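You operate a simulated robot arm through the tools that you are given. There is no shell and no other tool. Be economical: measure what you need, move in short steps, check, and stop when the job is done.

Carry out the task below with a simulated robot arm. There is one attempt and no reset: what you move stays moved.

TASK
Put the yellow spiky ball from the metal-leg table top on top of the silver soap tin and the green spiky ball on top of the beam wax tin.

It is judged by the outcome, as a careful person would: the job done as asked, and still so three seconds after it is handed in. It fails if anything else is knocked over, pushed out of place, dropped, spilled or broken.

THE ROBOT
A 6-joint arm with a two-finger parallel gripper, fixed in place. Base frame: the origin is at the foot of the arm, x ahead of it, y to its left, z up; the work surface is at about z = 0. Lengths are in m, angles in degrees, forces in N, time in s.
With the tool pointing down near the work surface it reaches from about 0.14 to 0.58 m from the base axis. Its first joint turns from -66.0 to 66.0 degrees. Payload 2.1 kg.
Tool frame: the origin (TCP) lies between the finger pads and is the grasp point; the fingertips stand 0.03 m ahead of it; z points along the fingers, y is the line along which they close. The gripper opens to 0.094 m. The fingers are 0.028 m wide and 0.01 m thick; the gripper's body (0.05 by 0.096 m) begins 0.055 m behind the TCP.
Orientation is told as [roll, pitch, yaw] about the base's x, y, z axes, in that order, counted from this pose: with the fingers straight down and closing along the base's y, the tool's x points along the base's -x, its y along +y and its z along -z.

THE INTERFACE
- The arm moves only by the tool apply_moves. Its argument "deltas" is a list of rows, each a list of 6 numbers: the shift along the tool's x, y, z in units of 250 mm (1.0 is 250 mm), then the turn, a rotation vector about the tool's x, y, z in units of 60 degrees (1.0 is 60 degrees). In form: [[x, y, z, wx, wy, wz], ...]. A call has 1 to 10 rows; each row is the pose to reach, as a shift and turn from the pose commanded when the call began, along the tool's axes at that moment. "claw" is the finger opening in m, from 0 to 0.094, set as the call begins (left out, the last holds). A call with a number of a shift or a turn outside -1 to 1 is refused whole. A row lasts 0.2 s, in which the tool goes at most 0.05 m and 8.6 degrees; a call with a longer step from one row to the next is refused whole, and so is a gripper value outside its range. A pose out of reach is approached as far as the arm can. The call stops where the force on the tool passes 40 N (or 10 N more than at its start, if that is more) or the arm is blocked; 0.2 s more then pass. The fingers move at their own pace (about 0.072 m/s each) and stop on an object; they squeeze with about 34 N. The grip force told is the motor's: it shows also when the fingers shut on nothing. Time passes only in rows, and 0.2 s behind the last, so rows that repeat a pose let the fingers close. It gives the time, the measured TCP pose, the force on the tool (base axes), the opening and the grip force at its end, in the units of the frame above (readings bear some noise).
- Cameras (640 x 400 px; columns grow to the right, rows downward): "scene" is fixed at [0.067, -0.3805, 0.4873]; the picture's right is [0.67, -0.74, 0.00], its down [-0.40, -0.36, -0.84] and it looks along [0.62, 0.56, -0.54] (base axes); focal length 359 px, centre (320, 200). "wrist" rides on the gripper at [-0.037, 0, -0.058] in the tool frame; the picture's right is [0.00, -1.00, 0.00], its down [0.97, 0.00, -0.24] and it looks along [0.24, 0.00, 0.97] (tool axes); focal length 218 px, centre (320, 200).
- camera(camera): a new picture of that camera. No time passes.
- pixel_to_xyz(camera, pixels): for up to 12 pixels [column, row] of the newest picture of that camera ("zoom" is the newest enlarged one), the place [x, y, z] in the base frame of the surface seen there, good to about 0.002 m. No time passes.
- inspect(camera, box): a new picture of the part [left, top, right, bottom] of that camera's present view, enlarged. No time passes.
- hand_in(): hands the job in; it is judged then, once.

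Work in short steps. Measure before you move; look again where a grasp or a placing could have gone wrong, and mend it. You have 60 turns and 22 pictures in all, the two below and enlarged ones among them. Open the gripper and draw the arm clear of the work before you hand the job in, unless the task says otherwise; then end with one line.

The tools are called by a JSON object that holds its "name" and its "arguments". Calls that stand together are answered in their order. apply_moves: Moves the arm, as the interface text tells. Its arguments: {"type":"object","properties":{"deltas":{"type":"array"},"claw":{"type":"number"}},"required":["deltas"]} The other tools are called the same way: camera (camera) takes a picture; pixel_to_xyz (camera, pixels) gives the place of the surface under pixels of a picture; inspect (camera, box) takes an enlarged picture of a part of a camera's view; hand_in () hands the job in.

At the start:

```text
time: 0.0
tool_pos: [0.3234, -0.0569, 0.2388]
tcp_rot: [0.0, -0.1, 0.1]
force: [-0.3, 0.1, -0.5]
opening: 0.094
finger_force: 0.1
```

scene: 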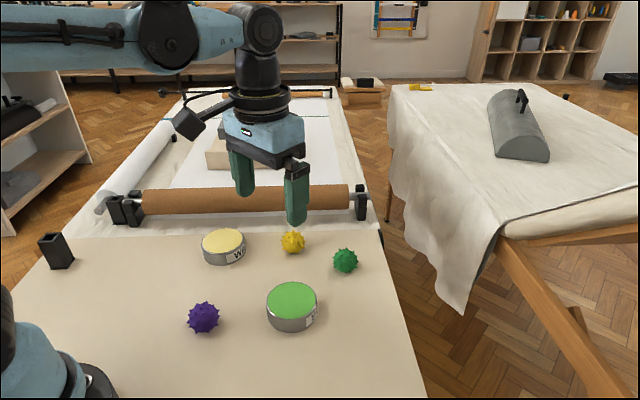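
wrist: 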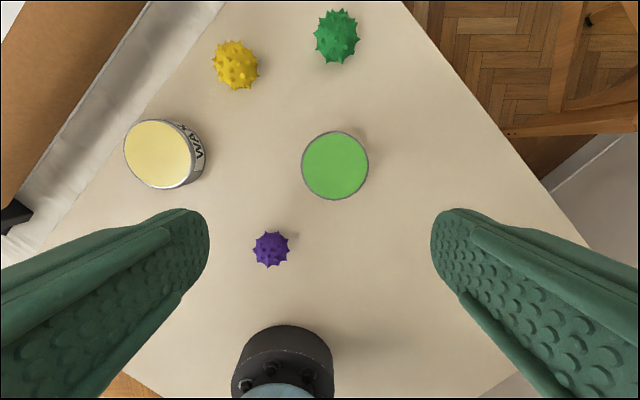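

The tins sit at about (224,246), labelled W.., and (292,306), label unclear. I'll zoom in to read the labels and measure the objects.

{"name": "inspect", "arguments": {"camera": "scene", "box": [180, 210, 380, 340]}}

{"name": "pixel_to_xyz", "arguments": {"camera": "scene", "pixels": [[292, 241], [345, 258], [224, 241], [292, 298], [203, 316], [205, 238], [243, 236], [268, 298], [316, 298], [292, 284], [292, 314], [292, 232]]}}

{"name": "pixel_to_xyz", "arguments": {"camera": "wrist", "pixels": [[236, 65], [336, 36], [160, 154], [335, 165], [271, 249], [236, 42], [236, 87], [336, 12], [336, 62], [302, 165], [368, 165], [126, 154]]}}

```text
3.08 times, centred on (280, 275) of scene
```

zoom: 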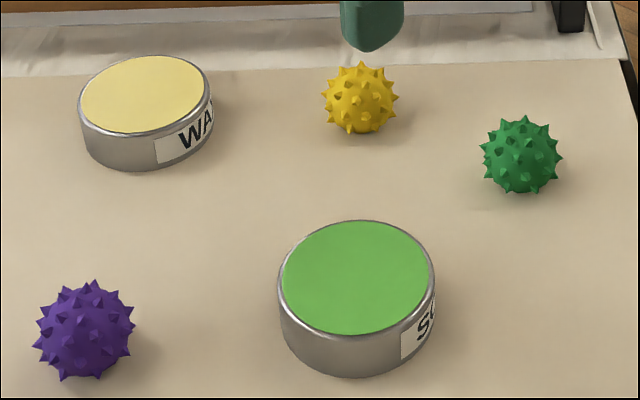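

```text
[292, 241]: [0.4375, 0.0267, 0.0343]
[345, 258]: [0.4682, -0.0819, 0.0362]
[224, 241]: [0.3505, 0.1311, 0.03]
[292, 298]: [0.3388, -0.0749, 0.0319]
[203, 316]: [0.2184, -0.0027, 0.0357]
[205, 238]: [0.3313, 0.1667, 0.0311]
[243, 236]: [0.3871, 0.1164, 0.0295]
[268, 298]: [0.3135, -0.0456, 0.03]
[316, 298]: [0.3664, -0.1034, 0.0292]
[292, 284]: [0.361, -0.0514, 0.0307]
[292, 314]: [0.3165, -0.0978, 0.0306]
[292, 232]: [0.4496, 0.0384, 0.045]
```

```text
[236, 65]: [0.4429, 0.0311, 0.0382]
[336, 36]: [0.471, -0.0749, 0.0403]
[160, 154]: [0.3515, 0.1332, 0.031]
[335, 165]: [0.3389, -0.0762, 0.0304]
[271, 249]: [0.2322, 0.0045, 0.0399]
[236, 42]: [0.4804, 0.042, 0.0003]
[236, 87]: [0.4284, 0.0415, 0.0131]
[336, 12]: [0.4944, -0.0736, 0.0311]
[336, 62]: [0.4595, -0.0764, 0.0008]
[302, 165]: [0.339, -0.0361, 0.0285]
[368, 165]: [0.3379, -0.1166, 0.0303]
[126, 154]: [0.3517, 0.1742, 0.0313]
```

Green lid reads "SO…" (soap, centre about (0.339,-0.0755), top 0.030). Yellow lid reads "WAX". The yellow ball's centre works out to about (0.4475,0.037,0.022), so I'm moving above it.

{"name": "apply_moves", "arguments": {"deltas": [[-0.1, 0.075, 0.095, 0, 0, 0], [-0.2, 0.15, 0.19, 0, 0, 0], [-0.3, 0.225, 0.285, 0, 0, 0], [-0.4, 0.3, 0.38, 0, 0, 0], [-0.4964, 0.3756, 0.4752, 0, 0, 0], [-0.4964, 0.3756, 0.4752, 0, 0, 0]], "claw": 0.08}}

{"name": "camera", "arguments": {"camera": "wrist"}}

```text
time: 1.4
tool_pos: [0.4488, 0.0372, 0.1198]
tcp_rot: [0.0, -0.1, 0.1]
force: [0.8, 0.8, -0.5]
opening: 0.0799
finger_force: 0.1
```

```text
18 pictures are left
```

wrist: 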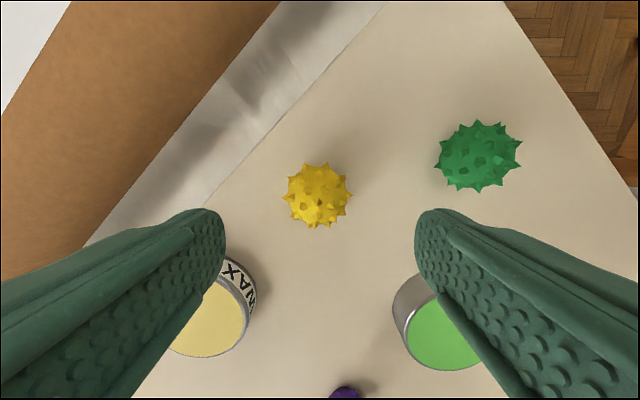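

The yellow ball at (318,196) computes to (0.450,0.038), which is centred. Going straight down to TCP z=0.034.

{"name": "apply_moves", "arguments": {"deltas": [[0, 0.003, 0.1, 0, 0, 0], [0, 0.003, 0.2, 0, 0, 0], [0, 0.003, 0.28, 0, 0, 0], [0, 0.003, 0.343, 0, 0, 0], [0, 0.003, 0.343, 0, 0, 0]]}}

{"name": "apply_moves", "arguments": {"deltas": [[0, 0, 0, 0, 0, 0], [0, 0, 0, 0, 0, 0], [0, 0, 0, 0, 0, 0], [0, 0, 0, 0, 0, 0]], "claw": 0.02}}

{"name": "camera", "arguments": {"camera": "wrist"}}

```text
time: 2.6
tool_pos: [0.4478, 0.0391, 0.0349]
tcp_rot: [0.1, -0.2, 0.0]
force: [0.5, 0.4, -0.4]
opening: 0.0801
finger_force: 0.0
```

```text
time: 3.6
tool_pos: [0.4487, 0.0394, 0.0343]
tcp_rot: [0.0, -0.1, 0.0]
force: [-0.3, 0.8, -0.1]
opening: 0.0413
finger_force: 34.1
```

```text
17 pictures are left
```

wrist: 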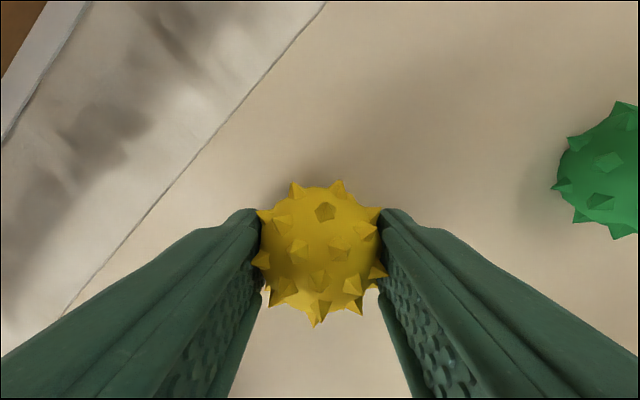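

The yellow ball is gripped at opening 0.041. I'll lift it and carry it over the soap tin.

{"name": "apply_moves", "arguments": {"deltas": [[0, 0, -0.12, 0, 0, 0], [0, 0, -0.24, 0, 0, 0], [0, 0, -0.32, 0, 0, 0], [0.11, -0.114, -0.32, 0, 0, 0], [0.22, -0.229, -0.32, 0, 0, 0], [0.33, -0.343, -0.32, 0, 0, 0], [0.44, -0.458, -0.32, 0, 0, 0], [0.44, -0.458, -0.32, 0, 0, 0]]}}

{"name": "camera", "arguments": {"camera": "wrist"}}

{"name": "camera", "arguments": {"camera": "scene"}}

```text
time: 5.4
tool_pos: [0.3368, -0.0789, 0.1144]
tcp_rot: [0.0, -0.1, 0.1]
force: [-0.2, 0.7, 0.6]
opening: 0.0413
finger_force: 33.9
```

```text
16 pictures are left
```

wrist: 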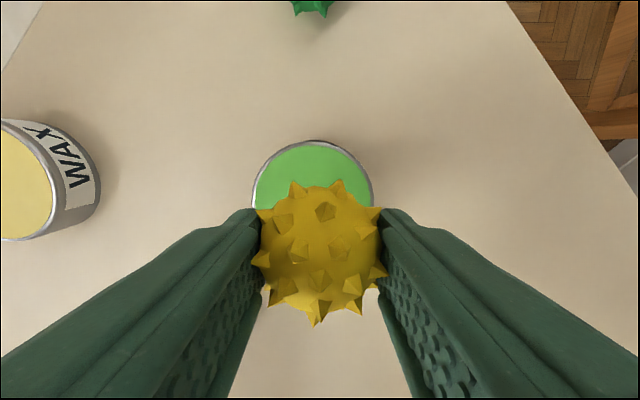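

```text
15 pictures are left
```

scene: 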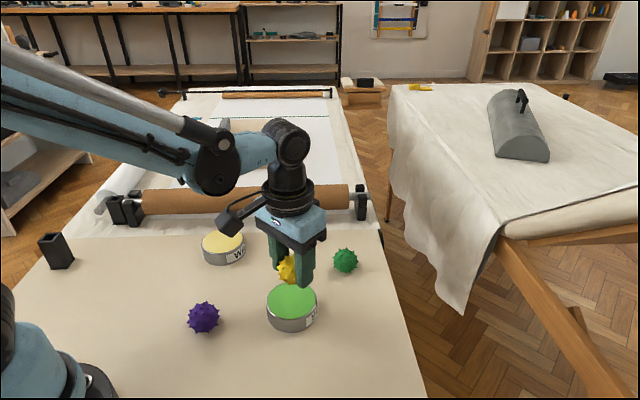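

The lid centre is at about col 313, so I'll shift y by +3 mm and lower to TCP z of about 0.065.

{"name": "apply_moves", "arguments": {"deltas": [[-0.006, 0.012, 0.08, 0, 0, 0], [-0.006, 0.012, 0.14, 0, 0, 0], [-0.006, 0.012, 0.18, 0, 0, 0], [-0.006, 0.012, 0.195, 0, 0, 0], [-0.006, 0.012, 0.195, 0, 0, 0]]}}

{"name": "inspect", "arguments": {"camera": "scene", "box": [230, 220, 360, 340]}}

```text
time: 6.6
tool_pos: [0.3405, -0.0745, 0.066]
tcp_rot: [0.0, -0.1, 0.1]
force: [0.4, 1.2, -0.2]
opening: 0.0411
finger_force: 34.0
```

```text
3.33 times, centred on (295, 280) of scene
```

zoom: 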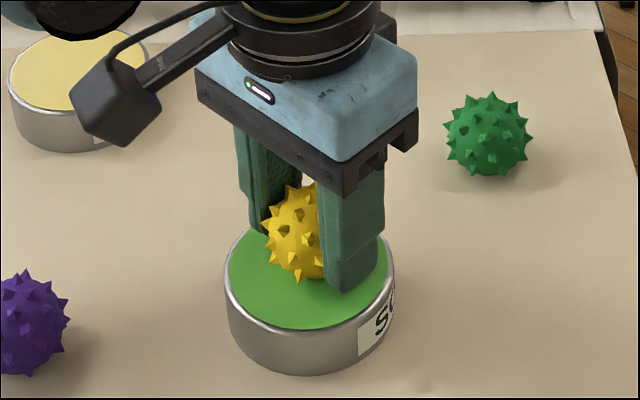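

Force shows no contact yet. I'll lower about 1.5 mm in small steps.

{"name": "apply_moves", "arguments": {"deltas": [[0, 0, 0.003, 0, 0, 0], [0, 0, 0.006, 0, 0, 0], [0, 0, 0.006, 0, 0, 0]]}}

```text
time: 7.2
tool_pos: [0.3395, -0.0744, 0.0647]
tcp_rot: [0.0, 0.1, 0.0]
force: [-0.7, 0.2, 15.2]
opening: 0.0412
finger_force: 33.9
stopped in row 3: the force on the tool passed its limit (the readings are from after the stop); the commanded pose is now the measured one
```

Contact is made (15 N). I'll back off a hair and open gradually.

{"name": "apply_moves", "arguments": {"deltas": [[0, 0, -0.002, 0, 0, 0], [0, 0, -0.002, 0, 0, 0]]}}

{"name": "apply_moves", "arguments": {"deltas": [[0, 0, 0, 0, 0, 0], [0, 0, 0, 0, 0, 0]], "claw": 0.044}}

{"name": "apply_moves", "arguments": {"deltas": [[0, 0, 0, 0, 0, 0], [0, 0, 0, 0, 0, 0]], "claw": 0.052}}

{"name": "camera", "arguments": {"camera": "wrist"}}

```text
time: 7.8
tool_pos: [0.3393, -0.0748, 0.0659]
tcp_rot: [0.1, 0.0, 0.1]
force: [-1.9, -1.9, 4.7]
opening: 0.0412
finger_force: 33.8
```

```text
time: 8.4
tool_pos: [0.3397, -0.0732, 0.0661]
tcp_rot: [0.0, -0.1, 0.0]
force: [-0.4, -0.3, 0.6]
opening: 0.044
finger_force: 0.0
```

```text
time: 9.0
tool_pos: [0.34, -0.0731, 0.0652]
tcp_rot: [0.0, 0.0, 0.0]
force: [-0.1, 0.3, 0.6]
opening: 0.052
finger_force: 0.1
```

```text
13 pictures are left
```

wrist: 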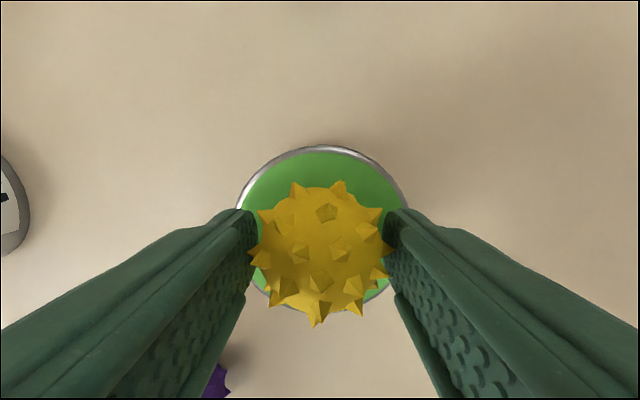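

The ball stands free on the lid. I'll open wider and rise straight up to z of about 0.145.

{"name": "apply_moves", "arguments": {"deltas": [[0, 0, 0, 0, 0, 0], [0, 0, 0, 0, 0, 0], [0, 0, -0.08, 0, 0, 0], [0, 0, -0.2, 0, 0, 0], [0, 0, -0.32, 0, 0, 0]], "claw": 0.08}}

{"name": "camera", "arguments": {"camera": "wrist"}}

```text
time: 10.2
tool_pos: [0.3391, -0.0756, 0.1435]
tcp_rot: [0.1, -0.1, 0.0]
force: [-0.5, 0.3, 0.0]
opening: 0.0802
finger_force: 0.0
```

```text
12 pictures are left
```

wrist: 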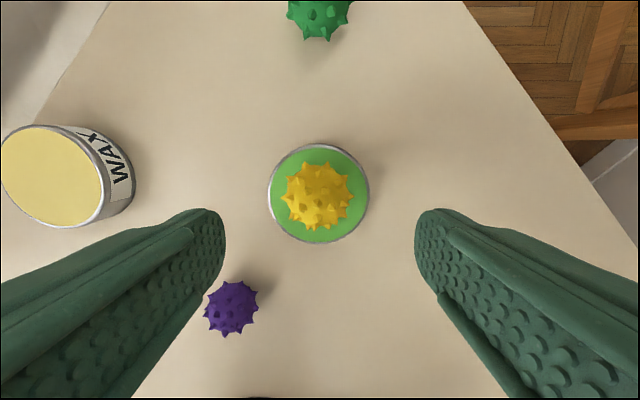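

Yellow sits centred on the soap tin. Now above green, at about (0.4785,-0.0755).

{"name": "apply_moves", "arguments": {"deltas": [[-0.14, 0, 0, 0, 0, 0], [-0.28, 0, 0, 0, 0, 0], [-0.42, 0, 0, 0, 0, 0], [-0.557, 0, 0, 0, 0, 0], [-0.557, 0, 0.09, 0, 0, 0], [-0.557, 0, 0.09, 0, 0, 0]]}}

{"name": "camera", "arguments": {"camera": "wrist"}}

```text
time: 11.6
tool_pos: [0.4798, -0.0751, 0.1217]
tcp_rot: [0.0, 0.0, 0.0]
force: [0.5, -0.3, 0.4]
opening: 0.0802
finger_force: 0.0
```

```text
11 pictures are left
```

wrist: 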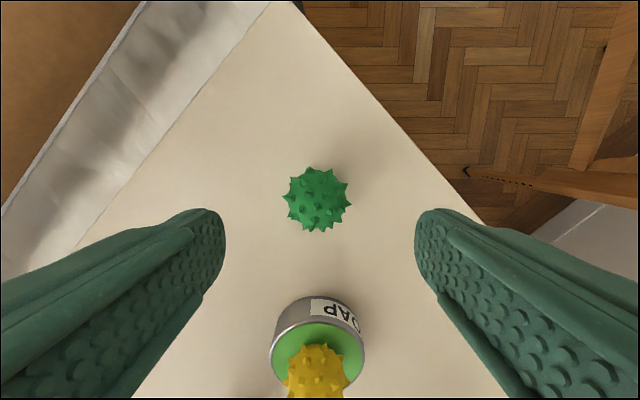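

SOAP label confirmed. Green at (317,199) is centred within 2 mm. Descending and gripping.

{"name": "apply_moves", "arguments": {"deltas": [[0, 0.005, 0.1, 0, 0, 0], [0, 0.005, 0.2, 0, 0, 0], [0, 0.005, 0.28, 0, 0, 0], [0, 0.005, 0.346, 0, 0, 0], [0, 0.005, 0.346, 0, 0, 0]]}}

{"name": "apply_moves", "arguments": {"deltas": [[0, 0, 0, 0, 0, 0], [0, 0, 0, 0, 0, 0], [0, 0, 0, 0, 0, 0], [0, 0, 0, 0, 0, 0]], "claw": 0.02}}

{"name": "camera", "arguments": {"camera": "wrist"}}

```text
time: 12.8
tool_pos: [0.4797, -0.0737, 0.0358]
tcp_rot: [0.0, 0.0, 0.0]
force: [-0.1, -1.0, -0.5]
opening: 0.0802
finger_force: 0.1
```

```text
time: 13.8
tool_pos: [0.4796, -0.0731, 0.0349]
tcp_rot: [0.0, 0.0, 0.0]
force: [0.4, 0.3, -0.4]
opening: 0.04
finger_force: 34.0
```

```text
10 pictures are left
```

wrist: 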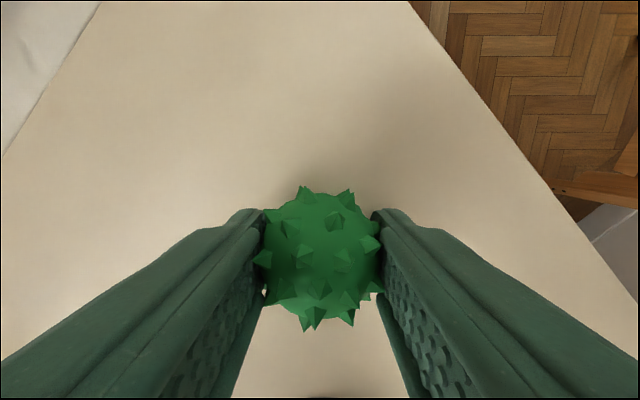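

Gripped. Lifting and carrying over the wax tin at about (0.352,0.134).

{"name": "apply_moves", "arguments": {"deltas": [[0, 0, -0.12, 0, 0, 0], [0, 0, -0.24, 0, 0, 0], [0, 0, -0.34, 0, 0, 0], [0.085, 0.138, -0.34, 0, 0, 0], [0.169, 0.275, -0.34, 0, 0, 0], [0.254, 0.413, -0.34, 0, 0, 0], [0.339, 0.551, -0.34, 0, 0, 0], [0.423, 0.688, -0.34, 0, 0, 0], [0.508, 0.826, -0.34, 0, 0, 0], [0.508, 0.826, -0.34, 0, 0, 0]]}}

{"name": "camera", "arguments": {"camera": "wrist"}}

{"name": "camera", "arguments": {"camera": "scene"}}

```text
time: 16.0
tool_pos: [0.3514, 0.1325, 0.1192]
tcp_rot: [0.0, 0.0, 0.1]
force: [0.2, -0.3, -0.3]
opening: 0.0399
finger_force: 34.4
```

```text
9 pictures are left
```

wrist: 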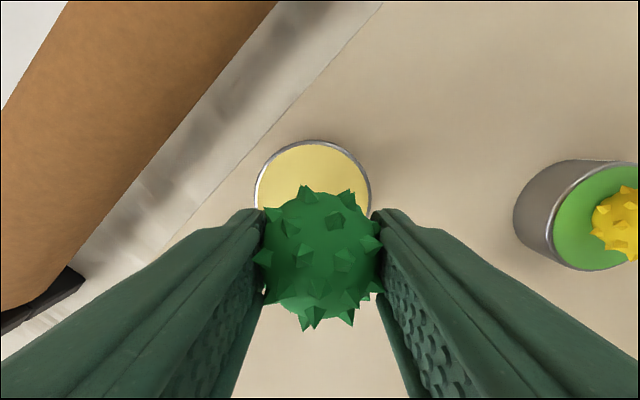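

```text
8 pictures are left
```

scene: 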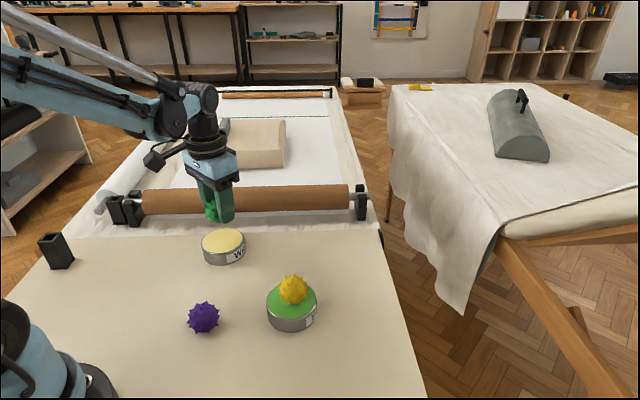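

I'll check the cork roller's clearance before lowering.

{"name": "pixel_to_xyz", "arguments": {"camera": "scene", "pixels": [[160, 192], [160, 205], [190, 205], [135, 205], [224, 240], [204, 241], [243, 236]]}}

{"name": "pixel_to_xyz", "arguments": {"camera": "wrist", "pixels": [[313, 143], [259, 195], [368, 195], [100, 200], [60, 280]]}}

```text
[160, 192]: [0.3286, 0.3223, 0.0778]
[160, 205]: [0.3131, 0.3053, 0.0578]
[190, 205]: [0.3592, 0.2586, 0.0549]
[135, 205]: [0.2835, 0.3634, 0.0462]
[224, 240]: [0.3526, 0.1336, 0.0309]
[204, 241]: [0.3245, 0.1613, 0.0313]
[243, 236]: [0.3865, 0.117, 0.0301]
```

```text
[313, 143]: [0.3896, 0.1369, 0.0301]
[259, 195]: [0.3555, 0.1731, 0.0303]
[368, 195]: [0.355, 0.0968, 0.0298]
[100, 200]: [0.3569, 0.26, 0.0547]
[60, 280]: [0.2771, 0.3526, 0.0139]
```

The roller is clear (y ≥ 0.258) and the lid centre is about (0.352,0.1355). Lowering.

{"name": "apply_moves", "arguments": {"deltas": [[0, 0.012, 0.08, 0, 0, 0], [0, 0.012, 0.15, 0, 0, 0], [0, 0.012, 0.195, 0, 0, 0], [0, 0.012, 0.21, 0, 0, 0], [0, 0.012, 0.21, 0, 0, 0]]}}

{"name": "apply_moves", "arguments": {"deltas": [[0, 0, 0.003, 0, 0, 0], [0, 0, 0.003, 0, 0, 0]]}}

```text
time: 17.2
tool_pos: [0.3518, 0.1377, 0.0676]
tcp_rot: [0.0, 0.0, -0.1]
force: [0.0, -0.5, -0.9]
opening: 0.0397
finger_force: 34.4
```

```text
time: 17.8
tool_pos: [0.3519, 0.1356, 0.0681]
tcp_rot: [0.0, -0.1, 0.1]
force: [0.5, -0.1, -1.7]
opening: 0.0398
finger_force: 34.0
```

No contact yet. Continuing in roughly 0.6 mm steps.

{"name": "apply_moves", "arguments": {"deltas": [[0, 0, 0.003, 0, 0, 0], [0, 0, 0.005, 0, 0, 0], [0, 0, 0.005, 0, 0, 0]]}}

```text
time: 18.6
tool_pos: [0.3523, 0.1374, 0.0665]
tcp_rot: [0.0, 0.0, 0.0]
force: [0.7, -0.9, 0.0]
opening: 0.0399
finger_force: 34.3
```

{"name": "apply_moves", "arguments": {"deltas": [[0, 0, 0.002, 0, 0, 0], [0, 0, 0.004, 0, 0, 0], [0, 0, 0.004, 0, 0, 0]]}}

```text
time: 19.4
tool_pos: [0.3517, 0.1381, 0.0649]
tcp_rot: [0.0, 0.1, 0.0]
force: [0.5, -0.6, -0.4]
opening: 0.0399
finger_force: 34.0
```

Still no contact. Two more small steps.

{"name": "apply_moves", "arguments": {"deltas": [[0, 0, 0.002, 0, 0, 0], [0, 0, 0.002, 0, 0, 0]]}}

{"name": "inspect", "arguments": {"camera": "scene", "box": [170, 180, 280, 280]}}

```text
time: 20.0
tool_pos: [0.3517, 0.1365, 0.0657]
tcp_rot: [0.0, 0.0, 0.1]
force: [-0.6, -0.4, 6.9]
opening: 0.0399
finger_force: 34.0
```

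```text
4.00 times, centred on (225, 230) of scene
```

zoom: 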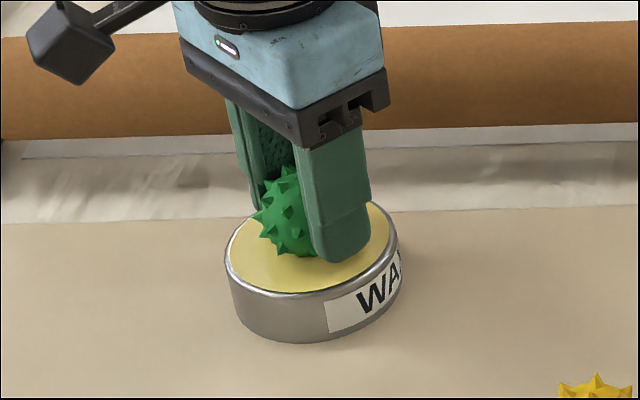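

Light contact (6.9 N). Releasing gradually.

{"name": "apply_moves", "arguments": {"deltas": [[0, 0, 0, 0, 0, 0], [0, 0, 0, 0, 0, 0]], "claw": 0.043}}

{"name": "apply_moves", "arguments": {"deltas": [[0, 0, 0, 0, 0, 0], [0, 0, 0, 0, 0, 0]], "claw": 0.051}}

{"name": "camera", "arguments": {"camera": "wrist"}}

```text
time: 20.6
tool_pos: [0.3528, 0.1365, 0.0649]
tcp_rot: [0.0, 0.0, 0.0]
force: [-0.3, -0.5, -0.2]
opening: 0.043
finger_force: 0.2
```

```text
time: 21.2
tool_pos: [0.3526, 0.1372, 0.0654]
tcp_rot: [0.0, 0.0, 0.0]
force: [0.6, -0.4, 0.2]
opening: 0.0511
finger_force: 0.0
```

```text
6 pictures are left
```

wrist: 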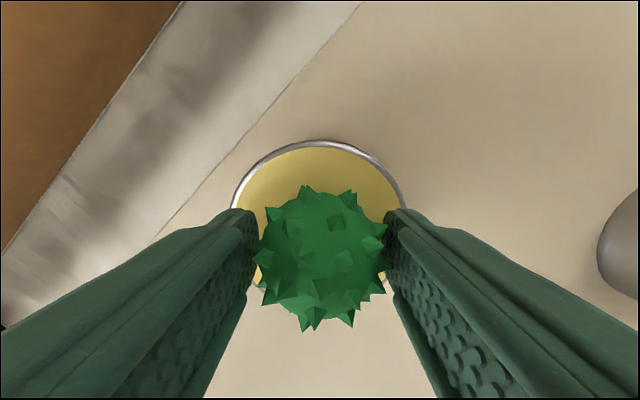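

The ball is stable. I'll open wide, rise straight up, and look.

{"name": "apply_moves", "arguments": {"deltas": [[0, 0, 0, 0, 0, 0], [0, 0, 0, 0, 0, 0], [0, 0, -0.08, 0, 0, 0], [0, 0, -0.22, 0, 0, 0], [0, 0, -0.38, 0, 0, 0], [0, 0, -0.54, 0, 0, 0], [0, 0, -0.7, 0, 0, 0], [0, 0, -0.7, 0, 0, 0]], "claw": 0.08}}

{"name": "camera", "arguments": {"camera": "scene"}}

{"name": "camera", "arguments": {"camera": "wrist"}}

```text
time: 23.0
tool_pos: [0.3548, 0.1378, 0.2397]
tcp_rot: [0.0, -0.1, -0.1]
force: [0.5, 0.0, -0.5]
opening: 0.0801
finger_force: 0.0
```

```text
5 pictures are left
```

scene: 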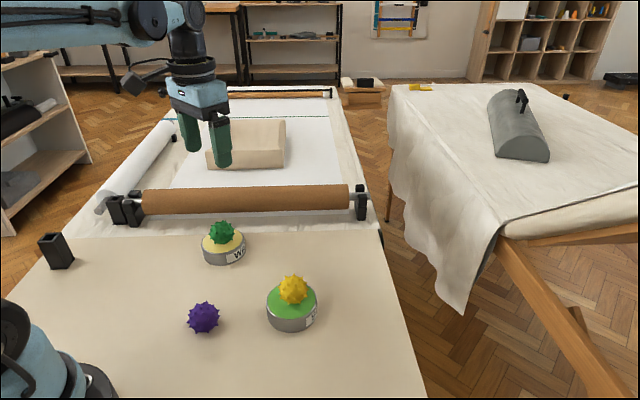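

```text
4 pictures are left
```

wrist: 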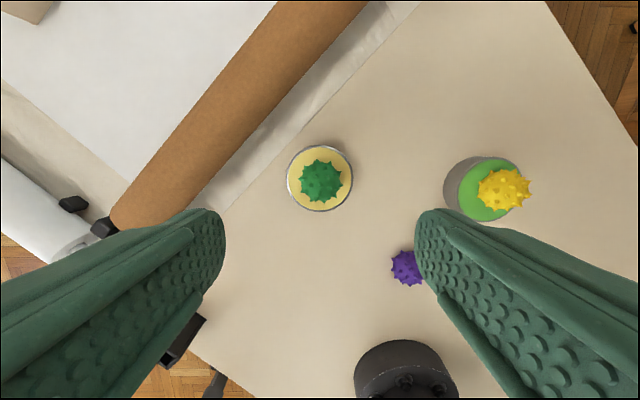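

Both balls sit centred on their tins, nothing else has moved, and the arm is clear. Handing in.

{"name": "hand_in", "arguments": {}}

```text
The job is handed in.
```

The yellow spiky ball is on the soap tin and the green spiky ball is on the wax tin (its label showed only "WAX"); nothing else was disturbed, and the job is handed in.
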